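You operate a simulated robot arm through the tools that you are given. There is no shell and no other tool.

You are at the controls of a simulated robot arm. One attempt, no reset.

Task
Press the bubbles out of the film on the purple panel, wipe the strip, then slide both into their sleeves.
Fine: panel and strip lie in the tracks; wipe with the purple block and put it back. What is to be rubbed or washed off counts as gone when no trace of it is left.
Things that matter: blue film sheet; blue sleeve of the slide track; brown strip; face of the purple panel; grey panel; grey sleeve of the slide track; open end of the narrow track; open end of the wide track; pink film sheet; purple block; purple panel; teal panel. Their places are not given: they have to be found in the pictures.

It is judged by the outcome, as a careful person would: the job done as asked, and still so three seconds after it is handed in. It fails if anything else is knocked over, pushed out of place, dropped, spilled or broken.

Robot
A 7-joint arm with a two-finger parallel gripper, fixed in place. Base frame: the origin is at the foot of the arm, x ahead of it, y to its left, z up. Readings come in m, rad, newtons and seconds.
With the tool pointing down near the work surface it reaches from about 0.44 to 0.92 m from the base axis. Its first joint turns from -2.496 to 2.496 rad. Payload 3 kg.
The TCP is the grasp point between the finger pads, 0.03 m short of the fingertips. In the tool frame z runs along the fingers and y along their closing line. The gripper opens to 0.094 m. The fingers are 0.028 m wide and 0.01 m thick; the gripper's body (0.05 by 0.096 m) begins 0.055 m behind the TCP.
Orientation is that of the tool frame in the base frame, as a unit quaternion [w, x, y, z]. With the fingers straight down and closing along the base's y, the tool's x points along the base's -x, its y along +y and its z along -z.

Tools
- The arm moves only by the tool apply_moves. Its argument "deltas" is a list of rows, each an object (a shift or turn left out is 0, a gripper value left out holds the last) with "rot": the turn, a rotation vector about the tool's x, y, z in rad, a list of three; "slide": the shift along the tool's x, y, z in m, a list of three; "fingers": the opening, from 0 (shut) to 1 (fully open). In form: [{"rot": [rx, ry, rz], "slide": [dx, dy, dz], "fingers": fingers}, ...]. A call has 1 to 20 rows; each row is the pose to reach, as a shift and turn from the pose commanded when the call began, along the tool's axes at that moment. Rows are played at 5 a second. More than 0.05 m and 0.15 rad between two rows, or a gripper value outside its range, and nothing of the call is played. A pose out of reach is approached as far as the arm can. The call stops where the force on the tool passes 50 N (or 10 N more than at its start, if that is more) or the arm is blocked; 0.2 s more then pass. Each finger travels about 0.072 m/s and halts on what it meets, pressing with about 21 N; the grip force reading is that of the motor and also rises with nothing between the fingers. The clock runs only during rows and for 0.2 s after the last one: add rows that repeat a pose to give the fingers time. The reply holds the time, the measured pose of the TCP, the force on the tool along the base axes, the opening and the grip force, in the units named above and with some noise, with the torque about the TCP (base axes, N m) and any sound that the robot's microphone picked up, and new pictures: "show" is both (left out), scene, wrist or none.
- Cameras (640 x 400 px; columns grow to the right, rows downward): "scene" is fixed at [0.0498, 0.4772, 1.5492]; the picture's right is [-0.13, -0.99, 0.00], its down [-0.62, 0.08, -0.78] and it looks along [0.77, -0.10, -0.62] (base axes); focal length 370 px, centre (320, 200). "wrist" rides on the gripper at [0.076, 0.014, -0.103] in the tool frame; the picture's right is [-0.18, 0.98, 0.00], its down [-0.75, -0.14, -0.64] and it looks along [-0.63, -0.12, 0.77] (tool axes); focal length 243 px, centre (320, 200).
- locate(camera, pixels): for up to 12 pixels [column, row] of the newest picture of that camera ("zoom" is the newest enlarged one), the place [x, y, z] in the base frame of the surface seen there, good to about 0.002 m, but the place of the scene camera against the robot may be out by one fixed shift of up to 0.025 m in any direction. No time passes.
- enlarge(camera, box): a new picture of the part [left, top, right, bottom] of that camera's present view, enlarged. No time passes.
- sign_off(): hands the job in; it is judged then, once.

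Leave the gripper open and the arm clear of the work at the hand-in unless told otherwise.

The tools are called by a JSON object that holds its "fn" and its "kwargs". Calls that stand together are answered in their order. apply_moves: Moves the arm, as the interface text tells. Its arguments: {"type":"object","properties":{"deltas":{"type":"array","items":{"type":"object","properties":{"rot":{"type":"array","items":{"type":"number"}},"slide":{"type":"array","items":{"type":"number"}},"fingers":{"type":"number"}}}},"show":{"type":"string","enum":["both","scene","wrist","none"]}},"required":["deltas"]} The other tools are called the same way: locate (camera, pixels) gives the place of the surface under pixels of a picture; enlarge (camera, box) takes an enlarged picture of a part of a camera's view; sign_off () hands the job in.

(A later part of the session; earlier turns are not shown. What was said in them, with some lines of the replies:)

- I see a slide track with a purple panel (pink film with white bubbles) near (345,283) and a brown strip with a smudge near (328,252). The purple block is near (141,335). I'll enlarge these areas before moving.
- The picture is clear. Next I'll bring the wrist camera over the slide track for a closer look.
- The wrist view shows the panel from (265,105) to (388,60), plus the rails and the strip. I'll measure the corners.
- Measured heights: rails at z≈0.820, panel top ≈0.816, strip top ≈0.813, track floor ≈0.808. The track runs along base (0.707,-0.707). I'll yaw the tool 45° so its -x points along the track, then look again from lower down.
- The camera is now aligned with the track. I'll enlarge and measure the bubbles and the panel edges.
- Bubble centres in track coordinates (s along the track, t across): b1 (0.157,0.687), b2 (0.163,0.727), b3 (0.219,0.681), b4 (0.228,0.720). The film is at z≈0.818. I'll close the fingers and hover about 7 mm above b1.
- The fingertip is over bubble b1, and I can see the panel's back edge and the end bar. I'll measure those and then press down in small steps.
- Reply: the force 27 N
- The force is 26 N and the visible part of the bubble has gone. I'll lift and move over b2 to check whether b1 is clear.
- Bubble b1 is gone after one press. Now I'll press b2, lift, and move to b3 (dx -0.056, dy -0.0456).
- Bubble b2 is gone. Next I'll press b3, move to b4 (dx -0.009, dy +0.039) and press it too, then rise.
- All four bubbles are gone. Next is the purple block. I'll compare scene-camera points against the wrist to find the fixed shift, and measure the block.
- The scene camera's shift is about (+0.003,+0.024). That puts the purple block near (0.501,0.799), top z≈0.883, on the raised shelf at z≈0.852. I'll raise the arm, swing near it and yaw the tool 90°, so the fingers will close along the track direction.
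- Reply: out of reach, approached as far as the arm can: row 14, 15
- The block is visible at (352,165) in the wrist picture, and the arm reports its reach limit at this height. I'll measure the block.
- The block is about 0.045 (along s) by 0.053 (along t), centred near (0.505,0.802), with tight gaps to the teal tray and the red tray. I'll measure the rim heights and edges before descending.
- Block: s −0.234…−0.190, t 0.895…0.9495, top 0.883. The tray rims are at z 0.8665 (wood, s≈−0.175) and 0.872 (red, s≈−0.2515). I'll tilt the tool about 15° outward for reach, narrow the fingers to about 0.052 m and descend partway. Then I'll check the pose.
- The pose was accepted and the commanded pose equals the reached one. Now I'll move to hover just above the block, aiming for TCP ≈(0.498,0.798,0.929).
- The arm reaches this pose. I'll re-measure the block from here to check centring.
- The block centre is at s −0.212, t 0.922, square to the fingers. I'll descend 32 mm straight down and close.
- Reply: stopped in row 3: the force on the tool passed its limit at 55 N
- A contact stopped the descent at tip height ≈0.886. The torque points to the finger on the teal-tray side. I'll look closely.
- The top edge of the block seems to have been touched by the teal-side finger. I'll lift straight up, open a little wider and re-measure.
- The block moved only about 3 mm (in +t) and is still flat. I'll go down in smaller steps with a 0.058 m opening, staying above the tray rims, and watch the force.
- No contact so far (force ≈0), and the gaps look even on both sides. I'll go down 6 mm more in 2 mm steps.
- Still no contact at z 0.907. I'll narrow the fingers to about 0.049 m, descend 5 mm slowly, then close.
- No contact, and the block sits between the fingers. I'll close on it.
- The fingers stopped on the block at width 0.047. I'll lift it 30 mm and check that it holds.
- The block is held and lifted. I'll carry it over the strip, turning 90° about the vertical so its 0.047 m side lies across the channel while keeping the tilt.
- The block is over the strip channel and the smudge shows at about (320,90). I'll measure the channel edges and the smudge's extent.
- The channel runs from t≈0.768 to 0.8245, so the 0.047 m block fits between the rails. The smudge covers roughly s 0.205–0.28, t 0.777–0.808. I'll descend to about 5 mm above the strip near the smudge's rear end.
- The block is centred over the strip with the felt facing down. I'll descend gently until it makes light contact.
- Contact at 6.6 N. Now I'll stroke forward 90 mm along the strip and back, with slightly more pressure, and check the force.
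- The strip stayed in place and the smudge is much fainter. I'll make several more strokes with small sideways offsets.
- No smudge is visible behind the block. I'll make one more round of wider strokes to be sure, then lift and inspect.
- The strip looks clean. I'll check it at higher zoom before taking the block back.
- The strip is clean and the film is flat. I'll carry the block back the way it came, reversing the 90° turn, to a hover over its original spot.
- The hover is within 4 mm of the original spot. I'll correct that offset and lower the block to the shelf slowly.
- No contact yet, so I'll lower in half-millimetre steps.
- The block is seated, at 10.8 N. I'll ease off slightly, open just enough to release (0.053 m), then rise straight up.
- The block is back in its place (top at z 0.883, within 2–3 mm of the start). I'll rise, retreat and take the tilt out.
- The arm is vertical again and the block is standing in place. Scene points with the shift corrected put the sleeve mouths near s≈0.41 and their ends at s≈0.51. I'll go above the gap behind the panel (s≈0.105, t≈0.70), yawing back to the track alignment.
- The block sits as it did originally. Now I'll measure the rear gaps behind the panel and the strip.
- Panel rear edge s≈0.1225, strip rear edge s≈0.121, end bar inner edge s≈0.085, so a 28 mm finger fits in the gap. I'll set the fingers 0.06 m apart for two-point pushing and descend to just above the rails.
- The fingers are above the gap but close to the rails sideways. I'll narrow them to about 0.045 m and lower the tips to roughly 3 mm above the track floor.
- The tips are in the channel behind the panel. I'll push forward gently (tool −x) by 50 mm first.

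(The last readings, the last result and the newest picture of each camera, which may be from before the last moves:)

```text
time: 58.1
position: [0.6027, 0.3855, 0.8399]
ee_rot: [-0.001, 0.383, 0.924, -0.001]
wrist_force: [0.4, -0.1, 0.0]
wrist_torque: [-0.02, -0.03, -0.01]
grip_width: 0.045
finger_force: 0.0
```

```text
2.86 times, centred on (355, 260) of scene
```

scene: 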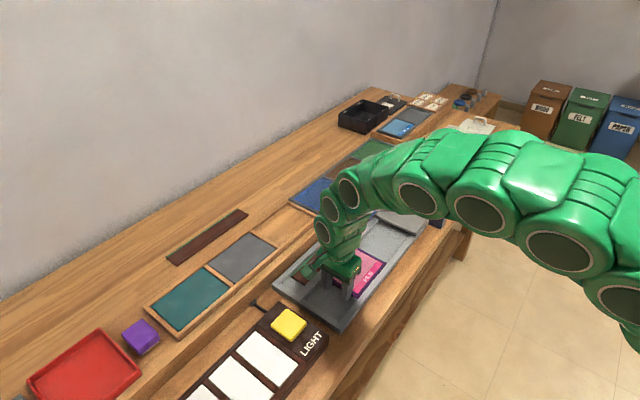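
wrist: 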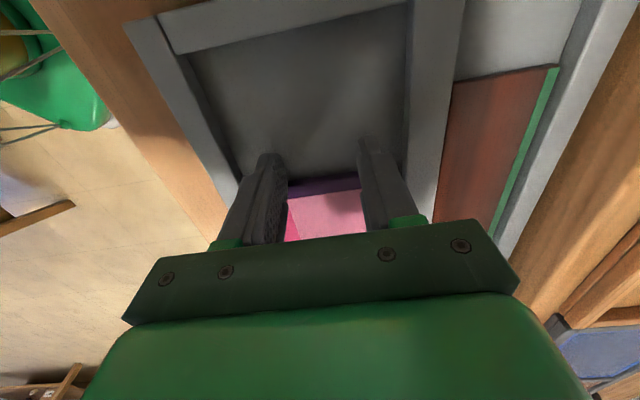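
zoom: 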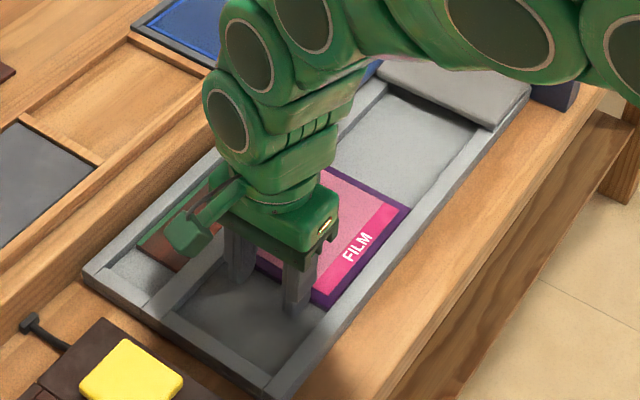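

The panel slides smoothly. I'll push another 95 mm, up to near the sleeve mouth.

{"fn": "apply_moves", "kwargs": {"deltas": [{"slide": [-0.012, 0, 0]}, {"slide": [-0.024, 0, 0]}, {"slide": [-0.036, 0, 0]}, {"slide": [-0.048, 0, 0]}, {"slide": [-0.06, 0, 0]}, {"slide": [-0.072, 0, 0]}, {"slide": [-0.084, 0, 0]}, {"slide": [-0.095, 0, 0]}, {"slide": [-0.095, 0, 0]}]}}

{"fn": "enlarge", "kwargs": {"camera": "scene", "box": [310, 180, 450, 290]}}

{"fn": "enlarge", "kwargs": {"camera": "wrist", "box": [190, 100, 450, 250]}}

```text
time: 60.1
position: [0.6694, 0.3193, 0.8424]
ee_rot: [0.0, 0.383, 0.924, 0.0]
wrist_force: [-0.3, -0.9, 0.4]
wrist_torque: [0.02, 0.02, 0.01]
grip_width: 0.045
finger_force: 0.2
```

scene: 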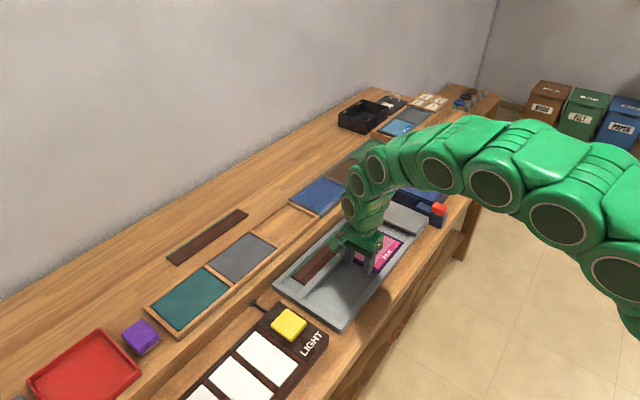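
wrist: 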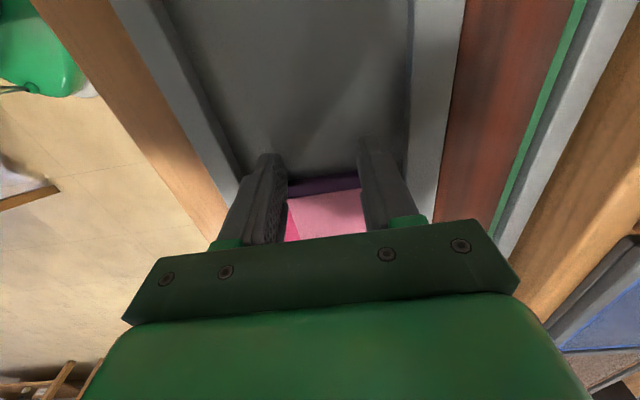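

```text
3.64 times, centred on (380, 235) of scene
```

zoom: 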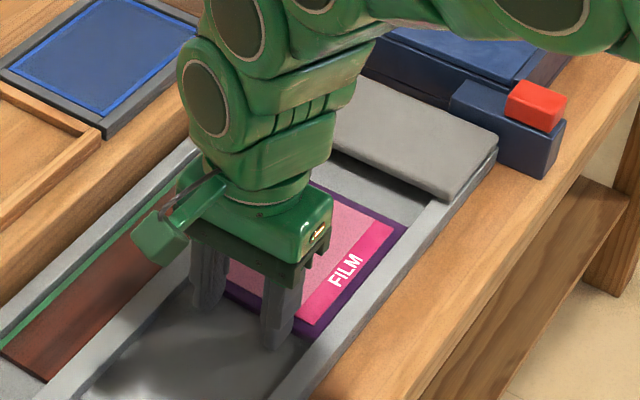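

```text
2.46 times, centred on (320, 175) of wrist
```

zoom: 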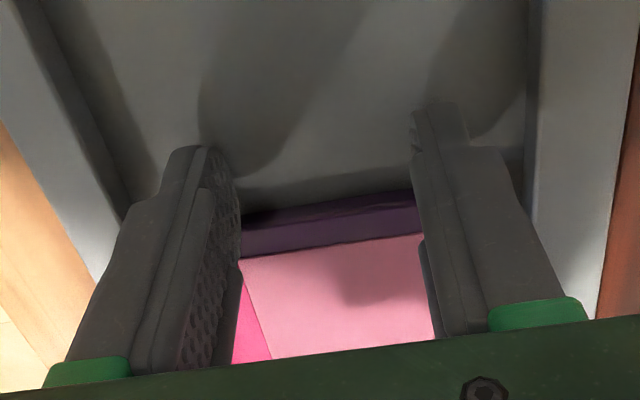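

There's still a gap before the sleeve. I'll push another 60 mm at a slower pace and watch the force as the panel enters.

{"fn": "apply_moves", "kwargs": {"deltas": [{"slide": [-0.008, 0, 0]}, {"slide": [-0.016, 0, 0]}, {"slide": [-0.024, 0, 0]}, {"slide": [-0.032, 0, 0]}, {"slide": [-0.04, 0, 0]}, {"slide": [-0.047, 0, 0]}, {"slide": [-0.054, 0, 0]}, {"slide": [-0.06, 0, 0]}, {"slide": [-0.06, 0, 0]}]}}

{"fn": "enlarge", "kwargs": {"camera": "scene", "box": [310, 180, 450, 290]}}

```text
time: 62.1
position: [0.7122, 0.2762, 0.8422]
ee_rot: [0.0, 0.383, 0.924, 0.0]
wrist_force: [-0.7, -0.3, 0.9]
wrist_torque: [-0.04, -0.02, -0.03]
grip_width: 0.0449
finger_force: 0.1
```

scene: 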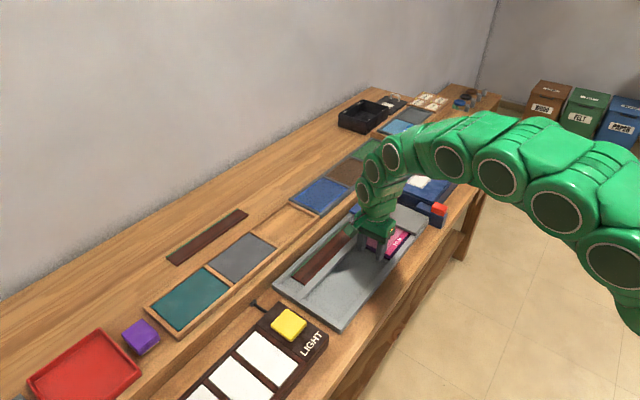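
wrist: 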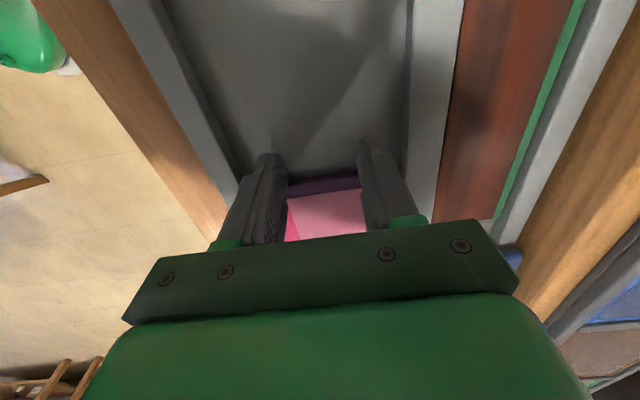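

```text
3.64 times, centred on (380, 235) of scene
```

zoom: 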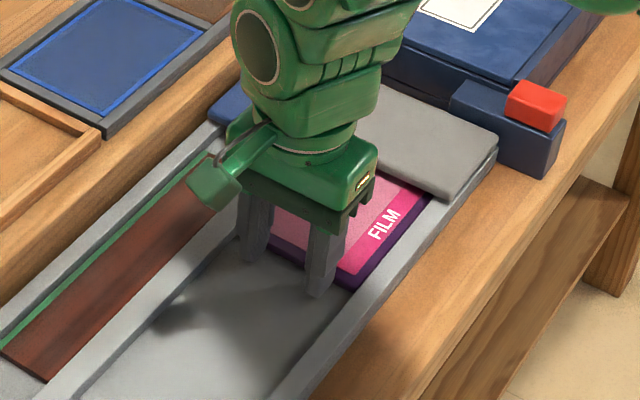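

The panel is entering the grey sleeve with no resistance. I'll push 40 mm more slowly.

{"fn": "apply_moves", "kwargs": {"deltas": [{"slide": [-0.005, 0, 0]}, {"slide": [-0.01, 0, 0]}, {"slide": [-0.015, 0, 0]}, {"slide": [-0.02, 0, 0]}, {"slide": [-0.025, 0, 0]}, {"slide": [-0.03, 0, 0]}, {"slide": [-0.035, 0, 0]}, {"slide": [-0.04, 0, 0]}, {"slide": [-0.04, 0, 0]}]}}

{"fn": "enlarge", "kwargs": {"camera": "scene", "box": [310, 180, 450, 290]}}

```text
time: 64.1
position: [0.7401, 0.2476, 0.8421]
ee_rot: [0.0, 0.383, 0.924, 0.0]
wrist_force: [0.6, 0.8, -0.2]
wrist_torque: [0.0, 0.01, 0.0]
grip_width: 0.0451
finger_force: 0.1
```

scene: 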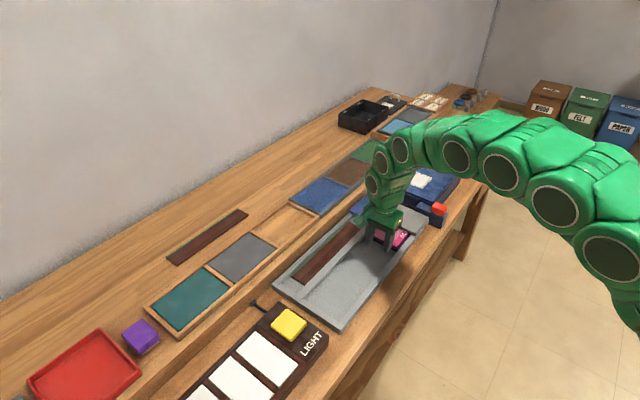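
wrist: 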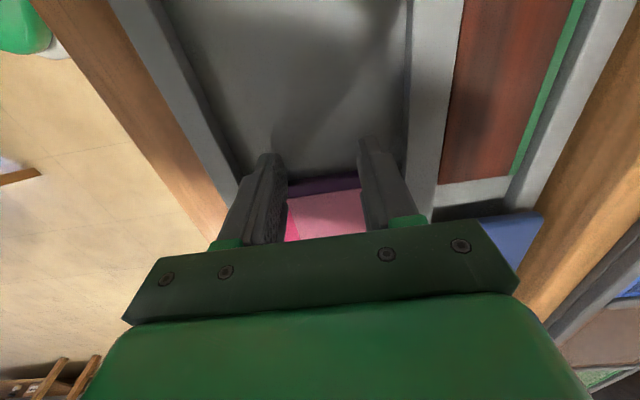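

```text
3.64 times, centred on (380, 235) of scene
```

zoom: 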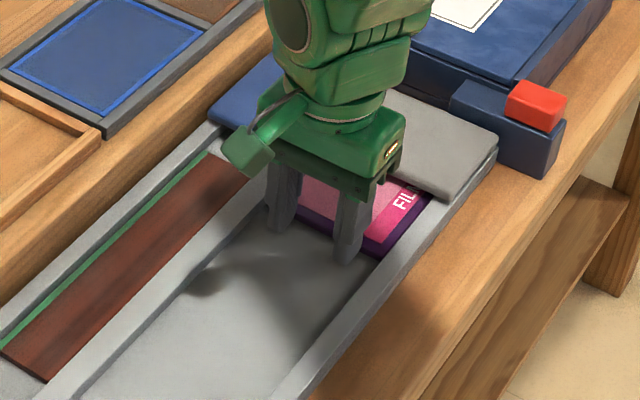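

Still free. I'll continue in 2.5 mm steps until I feel a stop.

{"fn": "apply_moves", "kwargs": {"deltas": [{"slide": [-0.0025, 0, 0]}, {"slide": [-0.005, 0, 0]}, {"slide": [-0.0075, 0, 0]}, {"slide": [-0.01, 0, 0]}, {"slide": [-0.0125, 0, 0]}, {"slide": [-0.015, 0, 0]}, {"slide": [-0.0175, 0, 0]}, {"slide": [-0.0175, 0, 0]}], "show": "none"}}

{"fn": "enlarge", "kwargs": {"camera": "scene", "box": [310, 180, 450, 290]}}

```text
time: 65.3
position: [0.7476, 0.2432, 0.841]
ee_rot: [-0.001, 0.382, 0.924, 0.002]
wrist_force: [-5.8, 3.8, -0.3]
wrist_torque: [0.19, 0.06, -0.14]
grip_width: 0.0454
finger_force: 0.2
stopped in row 6: the force on the tool passed its limit at 55 N (the readings are from after the stop); the commanded pose is now the measured one
```

```text
3.64 times, centred on (380, 235) of scene
```

zoom: 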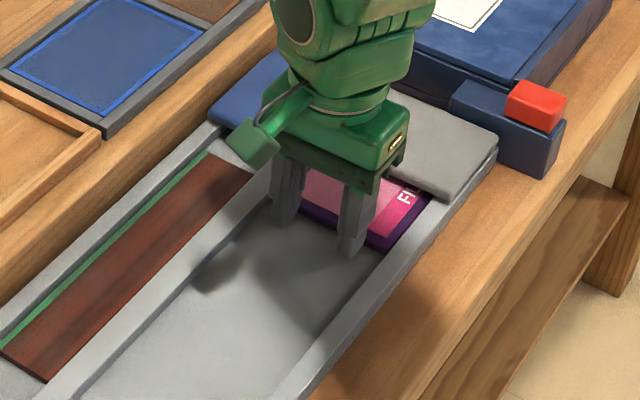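

It hit a firm stop: the panel is against the sleeve's end, with its front at s≈0.50. I'll back off, lift clear, and inspect.

{"fn": "apply_moves", "kwargs": {"deltas": [{"slide": [0.005, 0, 0]}, {"slide": [0.01, 0, 0]}, {"slide": [0.01, 0, -0.03]}, {"slide": [0.01, 0, -0.07]}, {"slide": [-0.01, 0, -0.11]}, {"slide": [-0.03, 0, -0.13]}, {"slide": [-0.05, 0, -0.13], "fingers": 1}, {"slide": [-0.05, 0, -0.13]}, {"slide": [-0.05, 0, -0.13]}]}}

{"fn": "enlarge", "kwargs": {"camera": "wrist", "box": [230, 20, 490, 180]}}

{"fn": "enlarge", "kwargs": {"camera": "scene", "box": [270, 180, 450, 330]}}

```text
time: 67.3
position: [0.7821, 0.2069, 0.9711]
ee_rot: [-0.003, 0.382, 0.924, 0.001]
wrist_force: [0.9, -1.2, 0.1]
wrist_torque: [0.0, -0.02, -0.01]
grip_width: 0.0939
finger_force: 0.0
```

scene: 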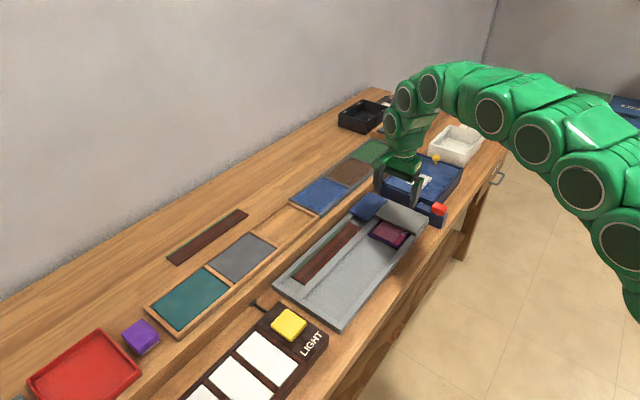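
wrist: 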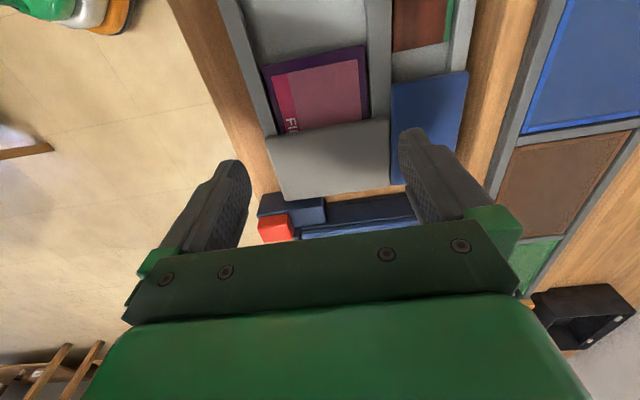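

```text
2.46 times, centred on (360, 100) of wrist
```

zoom: 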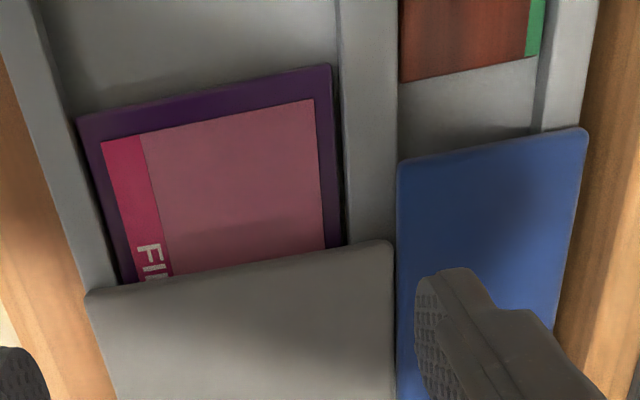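

```text
2.67 times, centred on (360, 255) of scene
```

zoom: 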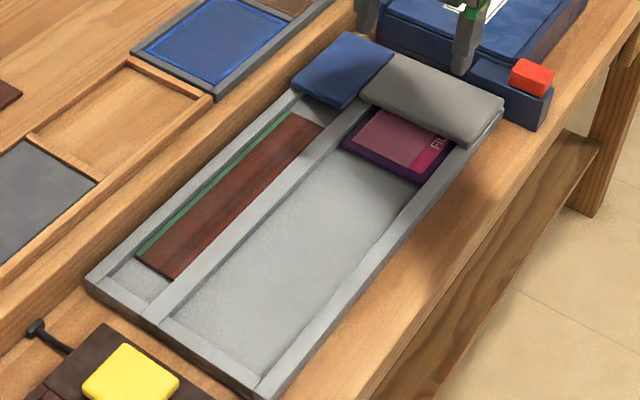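

About half the panel still shows outside the sleeve. I'll measure the panel rear, the sleeve mouth and the sleeve end to tell whether it's seated or jammed.

{"fn": "locate", "kwargs": {"camera": "wrist", "pixels": [[263, 69], [300, 58], [340, 51], [365, 46], [269, 137], [300, 130], [386, 118], [285, 200], [340, 193], [390, 186], [280, 95], [370, 115]]}}

{"fn": "locate", "kwargs": {"camera": "wrist", "pixels": [[393, 85], [466, 73], [395, 90], [400, 186], [460, 76], [400, 50], [440, 42], [330, 205], [340, 160], [430, 100], [275, 145], [300, 196]]}}

```text
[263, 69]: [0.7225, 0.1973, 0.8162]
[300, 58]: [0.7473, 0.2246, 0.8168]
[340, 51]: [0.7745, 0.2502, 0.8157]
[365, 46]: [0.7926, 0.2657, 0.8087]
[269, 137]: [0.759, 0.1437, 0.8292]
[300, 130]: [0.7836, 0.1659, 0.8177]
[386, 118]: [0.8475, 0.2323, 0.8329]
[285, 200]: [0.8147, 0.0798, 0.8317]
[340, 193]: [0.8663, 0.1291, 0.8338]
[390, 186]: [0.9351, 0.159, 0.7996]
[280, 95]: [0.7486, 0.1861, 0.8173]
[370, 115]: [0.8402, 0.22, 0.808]
```

```text
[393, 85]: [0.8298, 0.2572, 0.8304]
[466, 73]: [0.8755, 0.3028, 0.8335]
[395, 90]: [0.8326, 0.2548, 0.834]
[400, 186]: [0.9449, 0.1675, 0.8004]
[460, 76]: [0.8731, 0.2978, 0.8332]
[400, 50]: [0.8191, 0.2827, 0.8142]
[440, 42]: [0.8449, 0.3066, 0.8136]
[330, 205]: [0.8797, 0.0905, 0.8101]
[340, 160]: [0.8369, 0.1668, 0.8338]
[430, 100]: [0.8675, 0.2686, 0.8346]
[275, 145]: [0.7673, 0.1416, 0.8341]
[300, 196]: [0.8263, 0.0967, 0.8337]
```

The panel rear is straight at s≈0.3705, so its front is about 0.50. The sleeve spans s 0.435–0.521. It may already be against the end wall, so I'll do a careful second push in 1 mm steps to confirm.

{"fn": "apply_moves", "kwargs": {"deltas": [{"slide": [0.0284, 0, 0.03], "fingers": 0.48}, {"slide": [0.0567, 0, 0.06]}, {"slide": [0.0567, 0, 0.09]}, {"slide": [0.0567, 0, 0.115]}, {"slide": [0.0567, 0, 0.1295]}, {"slide": [0.0567, 0, 0.1295]}, {"slide": [0.0537, 0, 0.1295]}, {"slide": [0.0507, 0, 0.1295]}, {"slide": [0.0497, 0, 0.1295]}], "show": "none"}}

```text
time: 69.3
position: [0.7472, 0.2426, 0.8413]
ee_rot: [-0.002, 0.382, 0.924, 0.0]
wrist_force: [-5.4, 7.7, 1.1]
wrist_torque: [0.21, 0.09, -0.11]
grip_width: 0.045
finger_force: 0.0
```

Contact is at 9 N at the same position. I'll add 1 mm steps and read the force.

{"fn": "apply_moves", "kwargs": {"deltas": [{"slide": [-0.001, 0, 0]}, {"slide": [-0.001, 0, 0]}], "show": "none"}}

{"fn": "apply_moves", "kwargs": {"deltas": [{"slide": [-0.001, 0, 0]}, {"slide": [-0.002, 0, 0]}, {"slide": [-0.002, 0, 0]}], "show": "wrist"}}

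```text
time: 70.0
position: [0.7469, 0.2427, 0.8417]
ee_rot: [-0.003, 0.382, 0.924, 0.0]
wrist_force: [-18.8, 19.7, -0.3]
wrist_torque: [0.64, 0.43, -0.19]
grip_width: 0.0451
finger_force: 0.0
```

```text
time: 70.5
position: [0.7483, 0.2433, 0.8413]
ee_rot: [-0.003, 0.381, 0.925, 0.0]
wrist_force: [-6.8, 6.1, -0.8]
wrist_torque: [0.14, 0.2, -0.19]
grip_width: 0.0457
finger_force: 0.6
stopped in row 2: the force on the tool passed its limit at 53 N (the readings are from after the stop); the commanded pose is now the measured one
```

wrist: 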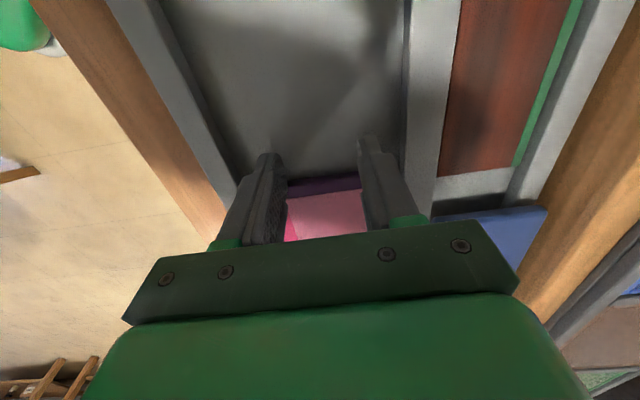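

It's a rigid stop at the same place, so the panel is seated. I'll back off, lift, and go to the gap behind the strip (s≈0.101, t≈0.795).

{"fn": "apply_moves", "kwargs": {"deltas": [{"slide": [0.006, 0, 0]}, {"slide": [0.01, 0, -0.03]}, {"slide": [0.012, 0, -0.07]}, {"slide": [0.05, 0.015, -0.09]}, {"slide": [0.09, 0.03, -0.09], "fingers": 0.215}, {"slide": [0.13, 0.045, -0.09]}, {"slide": [0.17, 0.06, -0.09]}, {"slide": [0.21, 0.075, -0.09]}, {"slide": [0.245, 0.09, -0.09]}, {"slide": [0.256, 0.0938, -0.09]}, {"slide": [0.256, 0.0938, -0.09]}]}}

{"fn": "locate", "kwargs": {"camera": "wrist", "pixels": [[310, 76], [320, 118], [350, 112], [300, 90], [350, 90], [330, 100], [340, 130], [310, 60], [345, 60], [280, 90], [370, 80], [310, 140]]}}

{"fn": "enlarge", "kwargs": {"camera": "wrist", "box": [190, 20, 450, 180]}}

```text
time: 73.0
position: [0.6326, 0.4901, 0.9322]
ee_rot: [-0.004, 0.381, 0.925, 0.001]
wrist_force: [0.0, 0.0, -0.9]
wrist_torque: [0.0, -0.03, 0.0]
grip_width: 0.0201
finger_force: 0.0
```

scene: 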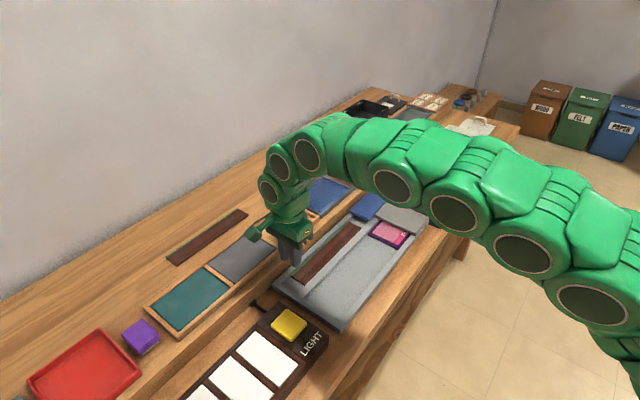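
wrist: 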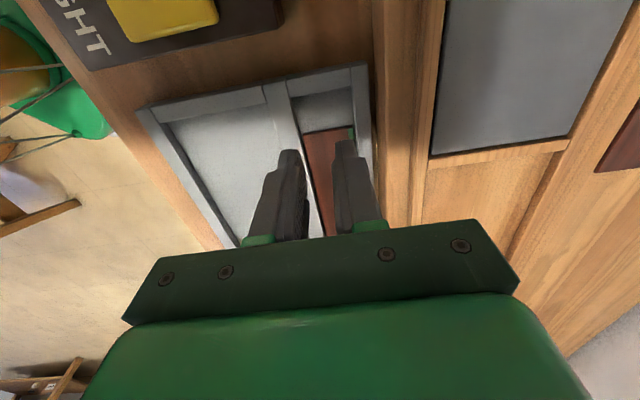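

```text
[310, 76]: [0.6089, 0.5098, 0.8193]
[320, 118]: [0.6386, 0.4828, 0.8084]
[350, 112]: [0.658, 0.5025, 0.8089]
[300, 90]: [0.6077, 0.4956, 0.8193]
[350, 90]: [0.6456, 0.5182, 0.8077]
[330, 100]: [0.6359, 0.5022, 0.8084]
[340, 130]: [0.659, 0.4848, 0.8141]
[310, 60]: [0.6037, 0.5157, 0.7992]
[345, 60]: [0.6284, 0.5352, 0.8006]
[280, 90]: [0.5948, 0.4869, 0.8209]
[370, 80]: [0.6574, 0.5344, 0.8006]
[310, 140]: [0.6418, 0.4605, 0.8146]
```

```text
2.46 times, centred on (320, 100) of wrist
```

zoom: 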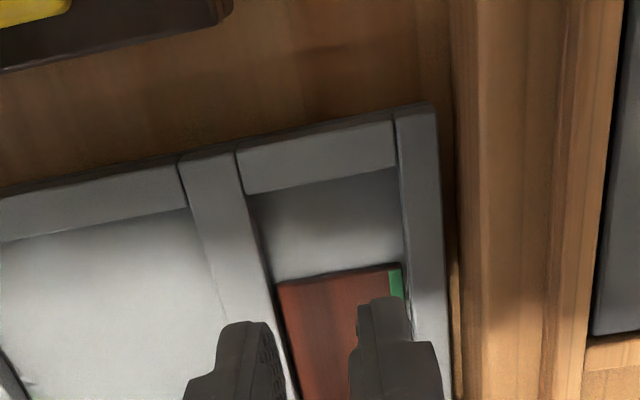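

The gap behind the strip (s 0.086–0.121) is clear. I'll centre the fingers in it at s≈0.1035 and lower to about 3 mm above the floor.

{"fn": "apply_moves", "kwargs": {"deltas": [{"slide": [-0.0025, 0.001, 0.03]}, {"slide": [-0.0025, 0.001, 0.06]}, {"slide": [-0.0025, 0.001, 0.072]}, {"slide": [-0.0025, 0.001, 0.078]}, {"slide": [-0.0025, 0.001, 0.082]}, {"slide": [-0.0025, 0.001, 0.086]}, {"slide": [-0.0025, 0.001, 0.09]}, {"slide": [-0.0025, 0.001, 0.091]}, {"slide": [-0.0025, 0.001, 0.091]}]}}

{"fn": "enlarge", "kwargs": {"camera": "wrist", "box": [220, 60, 420, 200]}}

{"fn": "enlarge", "kwargs": {"camera": "scene", "box": [260, 220, 380, 320]}}

```text
time: 75.0
position: [0.6348, 0.4885, 0.8412]
ee_rot: [-0.004, 0.381, 0.925, 0.0]
wrist_force: [0.6, 0.1, 0.4]
wrist_torque: [0.0, 0.03, 0.0]
grip_width: 0.0202
finger_force: 0.0
```

scene: 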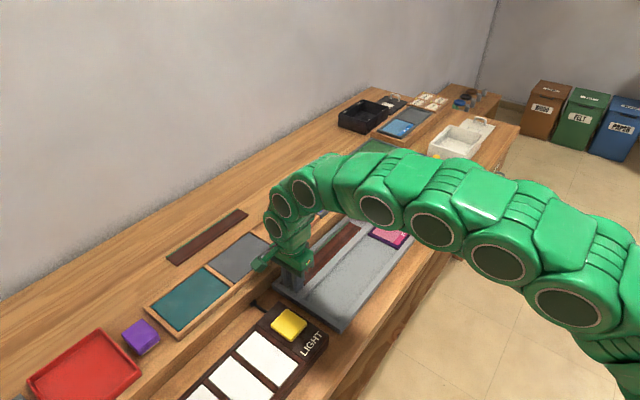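
wrist: 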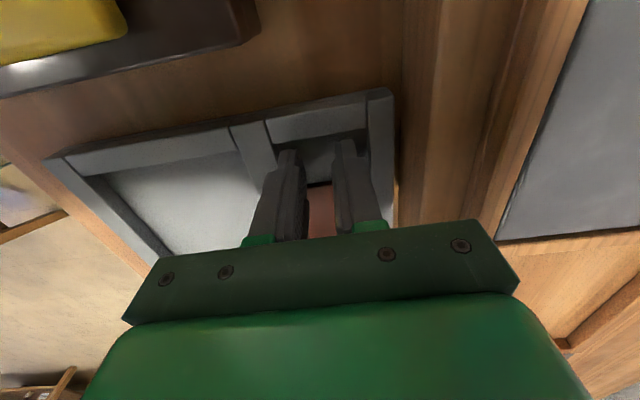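

```text
2.86 times, centred on (320, 130) of wrist
```

zoom: 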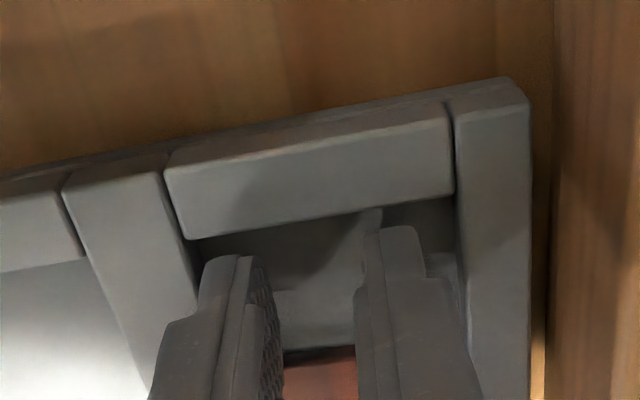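

```text
4.00 times, centred on (320, 270) of scene
```

zoom: 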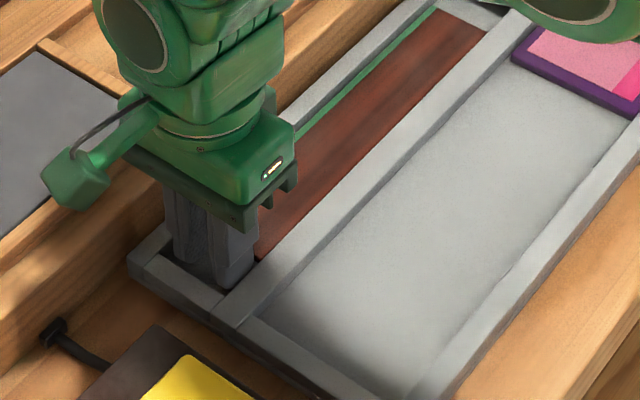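

The fingers are behind the strip with no contact force. I'll push it forward 90 mm.

{"fn": "apply_moves", "kwargs": {"deltas": [{"slide": [-0.004, 0, 0.001]}, {"slide": [-0.012, 0, 0.001]}, {"slide": [-0.022, 0, 0.001]}, {"slide": [-0.032, 0, 0.001]}, {"slide": [-0.042, 0, 0.001]}, {"slide": [-0.052, 0, 0.001]}, {"slide": [-0.062, 0, 0.001]}, {"slide": [-0.072, 0, 0.001]}, {"slide": [-0.081, 0, 0.001]}, {"slide": [-0.09, 0, 0.001]}, {"slide": [-0.09, 0, 0.001]}]}}

{"fn": "enlarge", "kwargs": {"camera": "scene", "box": [270, 180, 440, 310]}}

```text
time: 77.3
position: [0.6982, 0.4255, 0.8406]
ee_rot: [-0.004, 0.381, 0.924, -0.001]
wrist_force: [0.4, 0.0, 0.1]
wrist_torque: [-0.03, 0.0, -0.01]
grip_width: 0.0201
finger_force: 0.0
```

scene: 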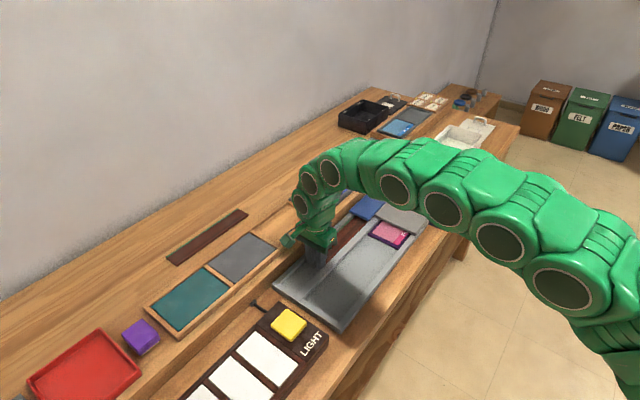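
wrist: 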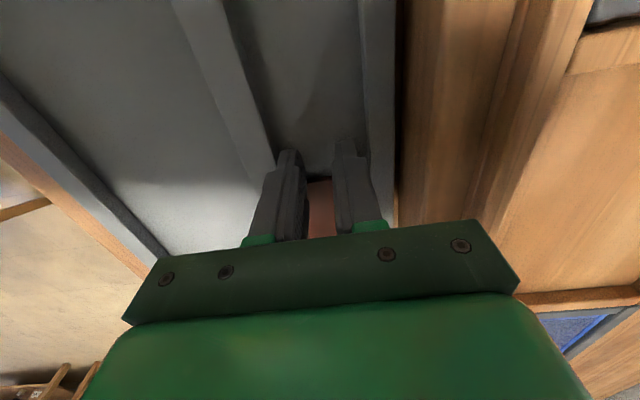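

```text
3.08 times, centred on (355, 245) of scene
```

zoom: 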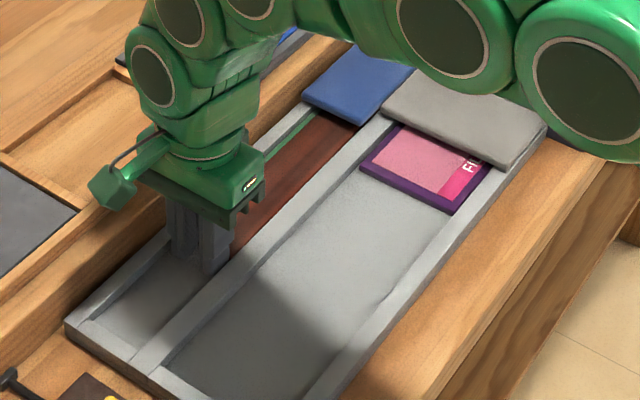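

The strip has entered the blue sleeve without resistance. I'll push 28 mm more slowly.

{"fn": "apply_moves", "kwargs": {"deltas": [{"slide": [-0.005, 0, 0]}, {"slide": [-0.01, 0, 0]}, {"slide": [-0.015, 0, 0]}, {"slide": [-0.02, 0, 0]}, {"slide": [-0.024, 0, 0]}, {"slide": [-0.028, 0, 0]}, {"slide": [-0.028, 0, 0]}], "show": "none"}}

```text
time: 79.0
position: [0.7193, 0.405, 0.8393]
ee_rot: [-0.004, 0.381, 0.925, 0.0]
wrist_force: [-0.1, 0.9, -0.1]
wrist_torque: [0.02, 0.0, -0.01]
grip_width: 0.0202
finger_force: 0.0
```

No resistance yet (front ≈0.49). I'll continue in 1 mm steps.

{"fn": "apply_moves", "kwargs": {"deltas": [{"slide": [-0.001, 0, 0]}, {"slide": [-0.002, 0, 0]}, {"slide": [-0.003, 0, 0]}, {"slide": [-0.004, 0, 0]}, {"slide": [-0.005, 0, 0]}, {"slide": [-0.006, 0, 0]}, {"slide": [-0.007, 0, 0]}, {"slide": [-0.008, 0, 0]}, {"slide": [-0.009, 0, 0]}, {"slide": [-0.009, 0, 0]}], "show": "none"}}

```text
time: 81.2
position: [0.7241, 0.3994, 0.8403]
ee_rot: [-0.004, 0.381, 0.924, 0.001]
wrist_force: [0.2, 0.1, 0.2]
wrist_torque: [0.04, 0.0, -0.01]
grip_width: 0.0202
finger_force: 0.0
```

{"fn": "apply_moves", "kwargs": {"deltas": [{"slide": [-0.001, 0, 0]}, {"slide": [-0.002, 0, 0]}, {"slide": [-0.003, 0, 0]}, {"slide": [-0.004, 0, 0]}, {"slide": [-0.005, 0, 0]}, {"slide": [-0.006, 0, 0]}, {"slide": [-0.007, 0, 0]}, {"slide": [-0.008, 0, 0]}, {"slide": [-0.008, 0, 0]}]}}

{"fn": "enlarge", "kwargs": {"camera": "scene", "box": [270, 180, 440, 310]}}

```text
time: 83.2
position: [0.7294, 0.3945, 0.8397]
ee_rot: [-0.004, 0.381, 0.924, 0.0]
wrist_force: [-10.9, 12.5, -0.4]
wrist_torque: [0.37, 0.34, 0.03]
grip_width: 0.0203
finger_force: 0.0
```

scene: 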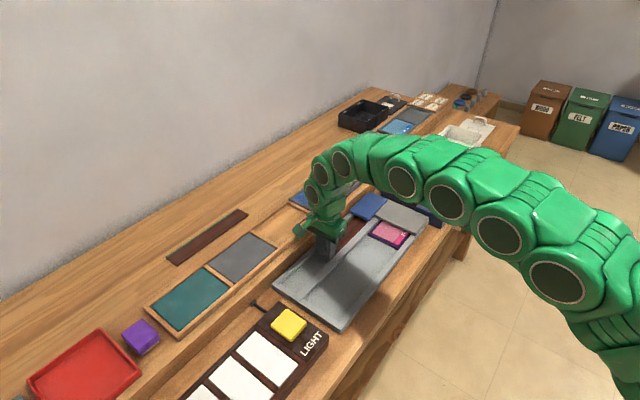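
wrist: 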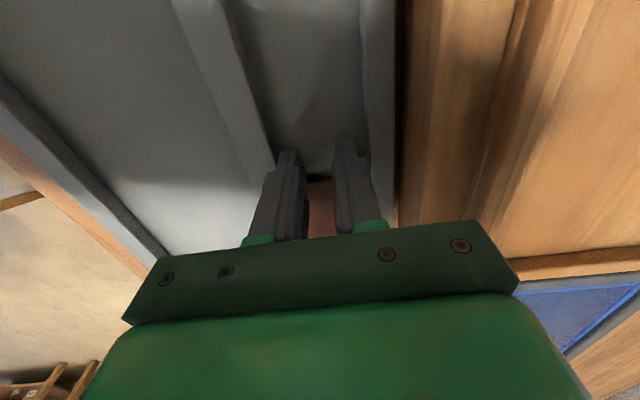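

```text
3.08 times, centred on (355, 245) of scene
```

zoom: 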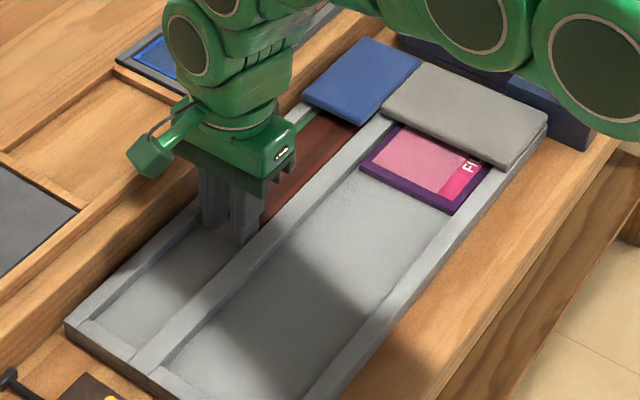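

A firm stop at about 16 N with the strip's front at s≈0.506, so the strip is seated. I'll back off, lift, open and take a final look over both sleeves.

{"fn": "apply_moves", "kwargs": {"deltas": [{"slide": [0.006, 0, 0]}, {"slide": [0.01, 0, -0.02]}, {"slide": [0.01, -0.01, -0.06]}, {"slide": [-0.02, -0.03, -0.1]}, {"slide": [-0.05, -0.05, -0.125], "fingers": 1}, {"slide": [-0.09, -0.07, -0.125]}, {"slide": [-0.13, -0.08, -0.125]}, {"slide": [-0.15, -0.08, -0.125]}, {"slide": [-0.15, -0.08, -0.125]}]}}

{"fn": "enlarge", "kwargs": {"camera": "wrist", "box": [200, 0, 480, 200]}}

{"fn": "enlarge", "kwargs": {"camera": "scene", "box": [270, 180, 440, 330]}}

```text
refused: row 4 steps farther than a row can; nothing moved
```

```text
2.00 times, centred on (340, 100) of wrist
```

zoom: 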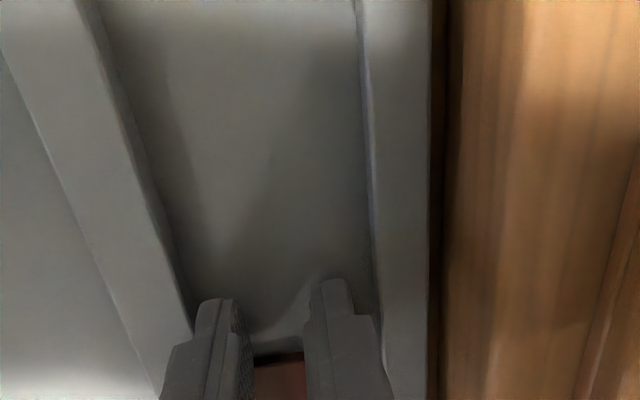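

```text
2.67 times, centred on (355, 255) of scene
```

zoom: 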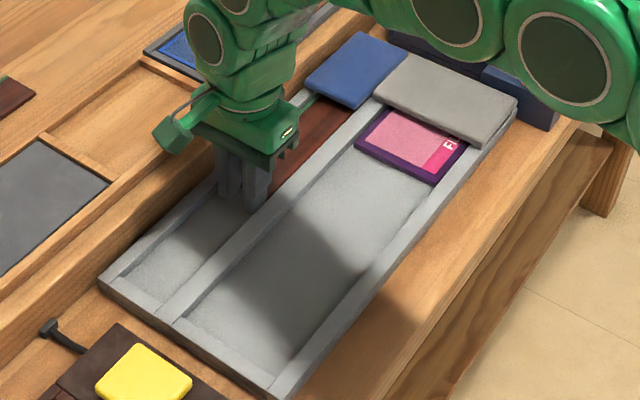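

One step was too long and the call was refused, so nothing moved. I'll repeat it with smaller steps.

{"fn": "apply_moves", "kwargs": {"deltas": [{"slide": [0.006, 0, 0]}, {"slide": [0.01, 0, -0.02]}, {"slide": [0.01, 0, -0.06]}, {"slide": [0.0, -0.01, -0.1]}, {"slide": [-0.03, -0.025, -0.12]}, {"slide": [-0.06, -0.045, -0.125], "fingers": 1}, {"slide": [-0.1, -0.065, -0.125]}, {"slide": [-0.14, -0.08, -0.125]}, {"slide": [-0.15, -0.08, -0.125]}, {"slide": [-0.15, -0.08, -0.125]}]}}

{"fn": "enlarge", "kwargs": {"camera": "wrist", "box": [200, 0, 480, 200]}}

{"fn": "enlarge", "kwargs": {"camera": "scene", "box": [270, 180, 440, 330]}}

```text
time: 85.3
position: [0.7811, 0.2317, 0.9636]
ee_rot: [-0.004, 0.381, 0.924, -0.001]
wrist_force: [-0.2, 0.2, -0.3]
wrist_torque: [0.03, 0.01, 0.0]
grip_width: 0.0944
finger_force: 0.0
```

scene: 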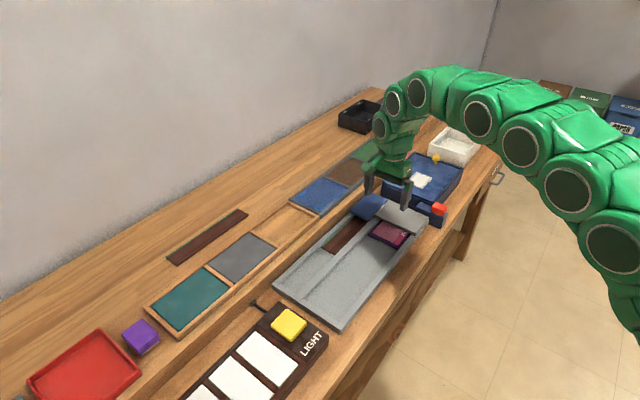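
wrist: 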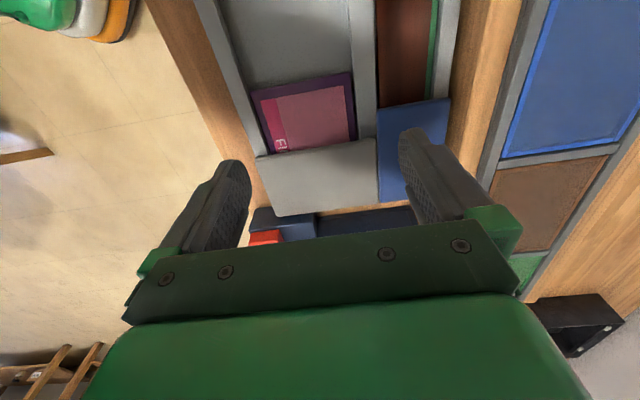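

```text
2.00 times, centred on (340, 100) of wrist
```

zoom: 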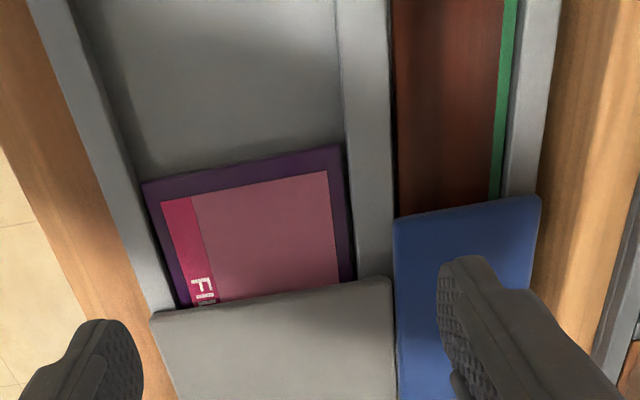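

```text
2.67 times, centred on (355, 255) of scene
```

zoom: 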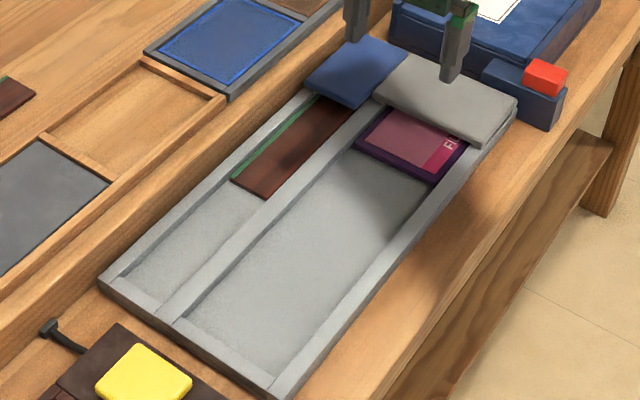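

Both pieces sit in their sleeves against the stops, the strip is clean, the film is flat, and the block is back. I'll raise the arm clear with the gripper open and take a last look.

{"fn": "apply_moves", "kwargs": {"deltas": [{"slide": [0.01, 0, -0.04]}, {"slide": [0.04, 0, -0.08]}, {"slide": [0.07, 0, -0.11]}, {"slide": [0.1, 0, -0.14]}, {"slide": [0.12, -0.03, -0.17]}, {"slide": [0.12, -0.06, -0.2]}, {"slide": [0.12, -0.06, -0.2]}]}}

{"fn": "enlarge", "kwargs": {"camera": "wrist", "box": [280, 60, 440, 230]}}

{"fn": "enlarge", "kwargs": {"camera": "scene", "box": [310, 180, 440, 270]}}

```text
time: 87.0
position: [0.6562, 0.2721, 1.1657]
ee_rot: [-0.004, 0.381, 0.924, -0.001]
wrist_force: [-0.8, -0.2, 0.0]
wrist_torque: [0.0, -0.02, 0.02]
grip_width: 0.0942
finger_force: 0.0
```

scene: 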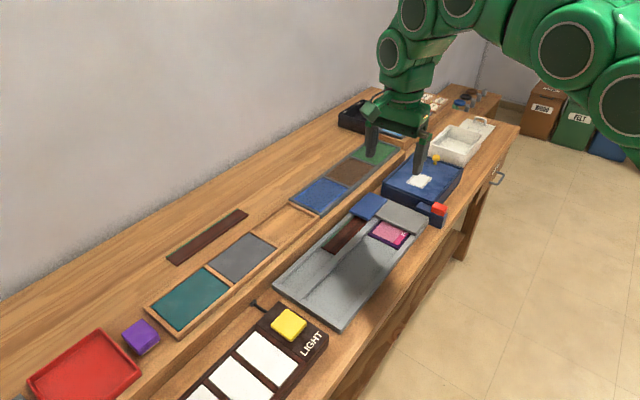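
wrist: 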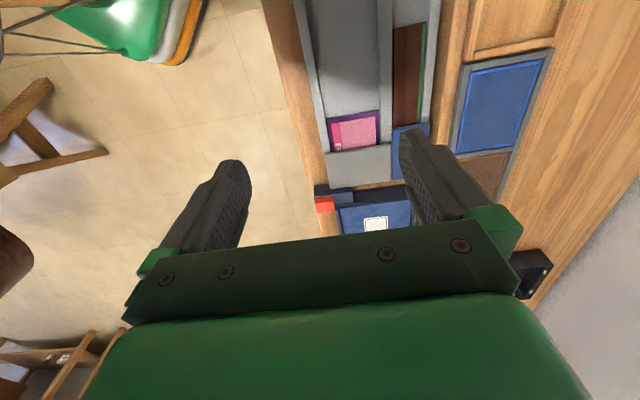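

```text
2.35 times, centred on (360, 145) of wrist
```

zoom: 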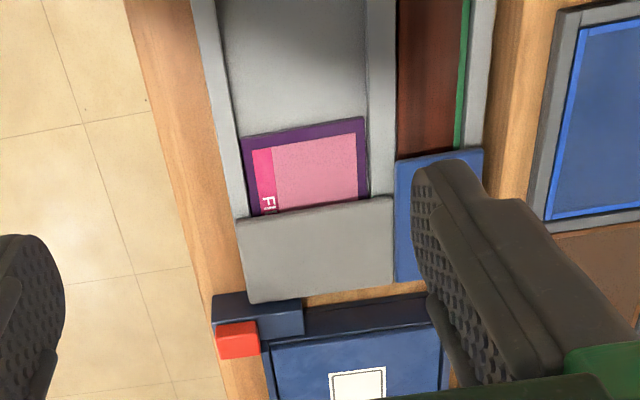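

```text
4.44 times, centred on (375, 225) of scene
```

zoom: 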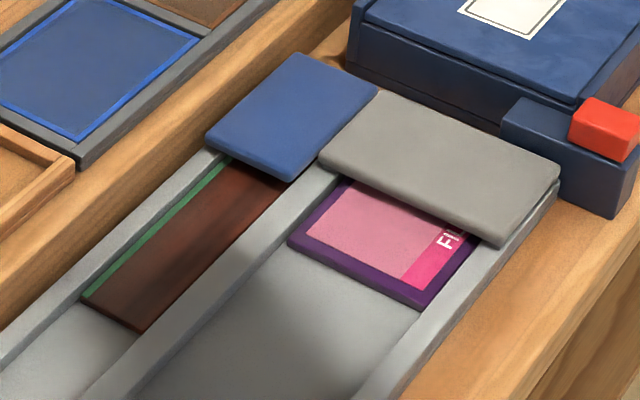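

The last pictures show everything as asked: the film has no bubbles, the strip shows no trace of the smudge, and panel and strip are in their sleeves at the stops. The purple block stands in its place at (141,335), nothing else was moved, and the arm is clear with the gripper open. I'm handing in.

{"fn": "sign_off", "kwargs": {}}

```text
The job is handed in.
```

The job is handed in, and the last pictures show every part of it done. I haven't seen a verdict.

- **Bubbles:** all four are pressed out of the film on the purple panel, and it lies flat.
- **Strip:** I wiped it with the purple block until no trace of the smudge showed, even at 8x zoom.
- **Sleeves:** both pieces slid in smoothly to a firm stop. The strip's front is at the end wall. The panel is about 67 mm into its 86 mm grey sleeve, so about half of it still shows. A second push met the same rigid stop, so I took it as fully in.
- **Purple block:** it is back within about 3 mm of where it started. My first try at gripping it hit the block at 55 N and nudged it about 3 mm; I corrected for that when putting it back.

The first push of the panel into its stop also peaked at 55 N, but the track and sleeves show no shift in the pictures. The arm is clear of the work with the gripper open.
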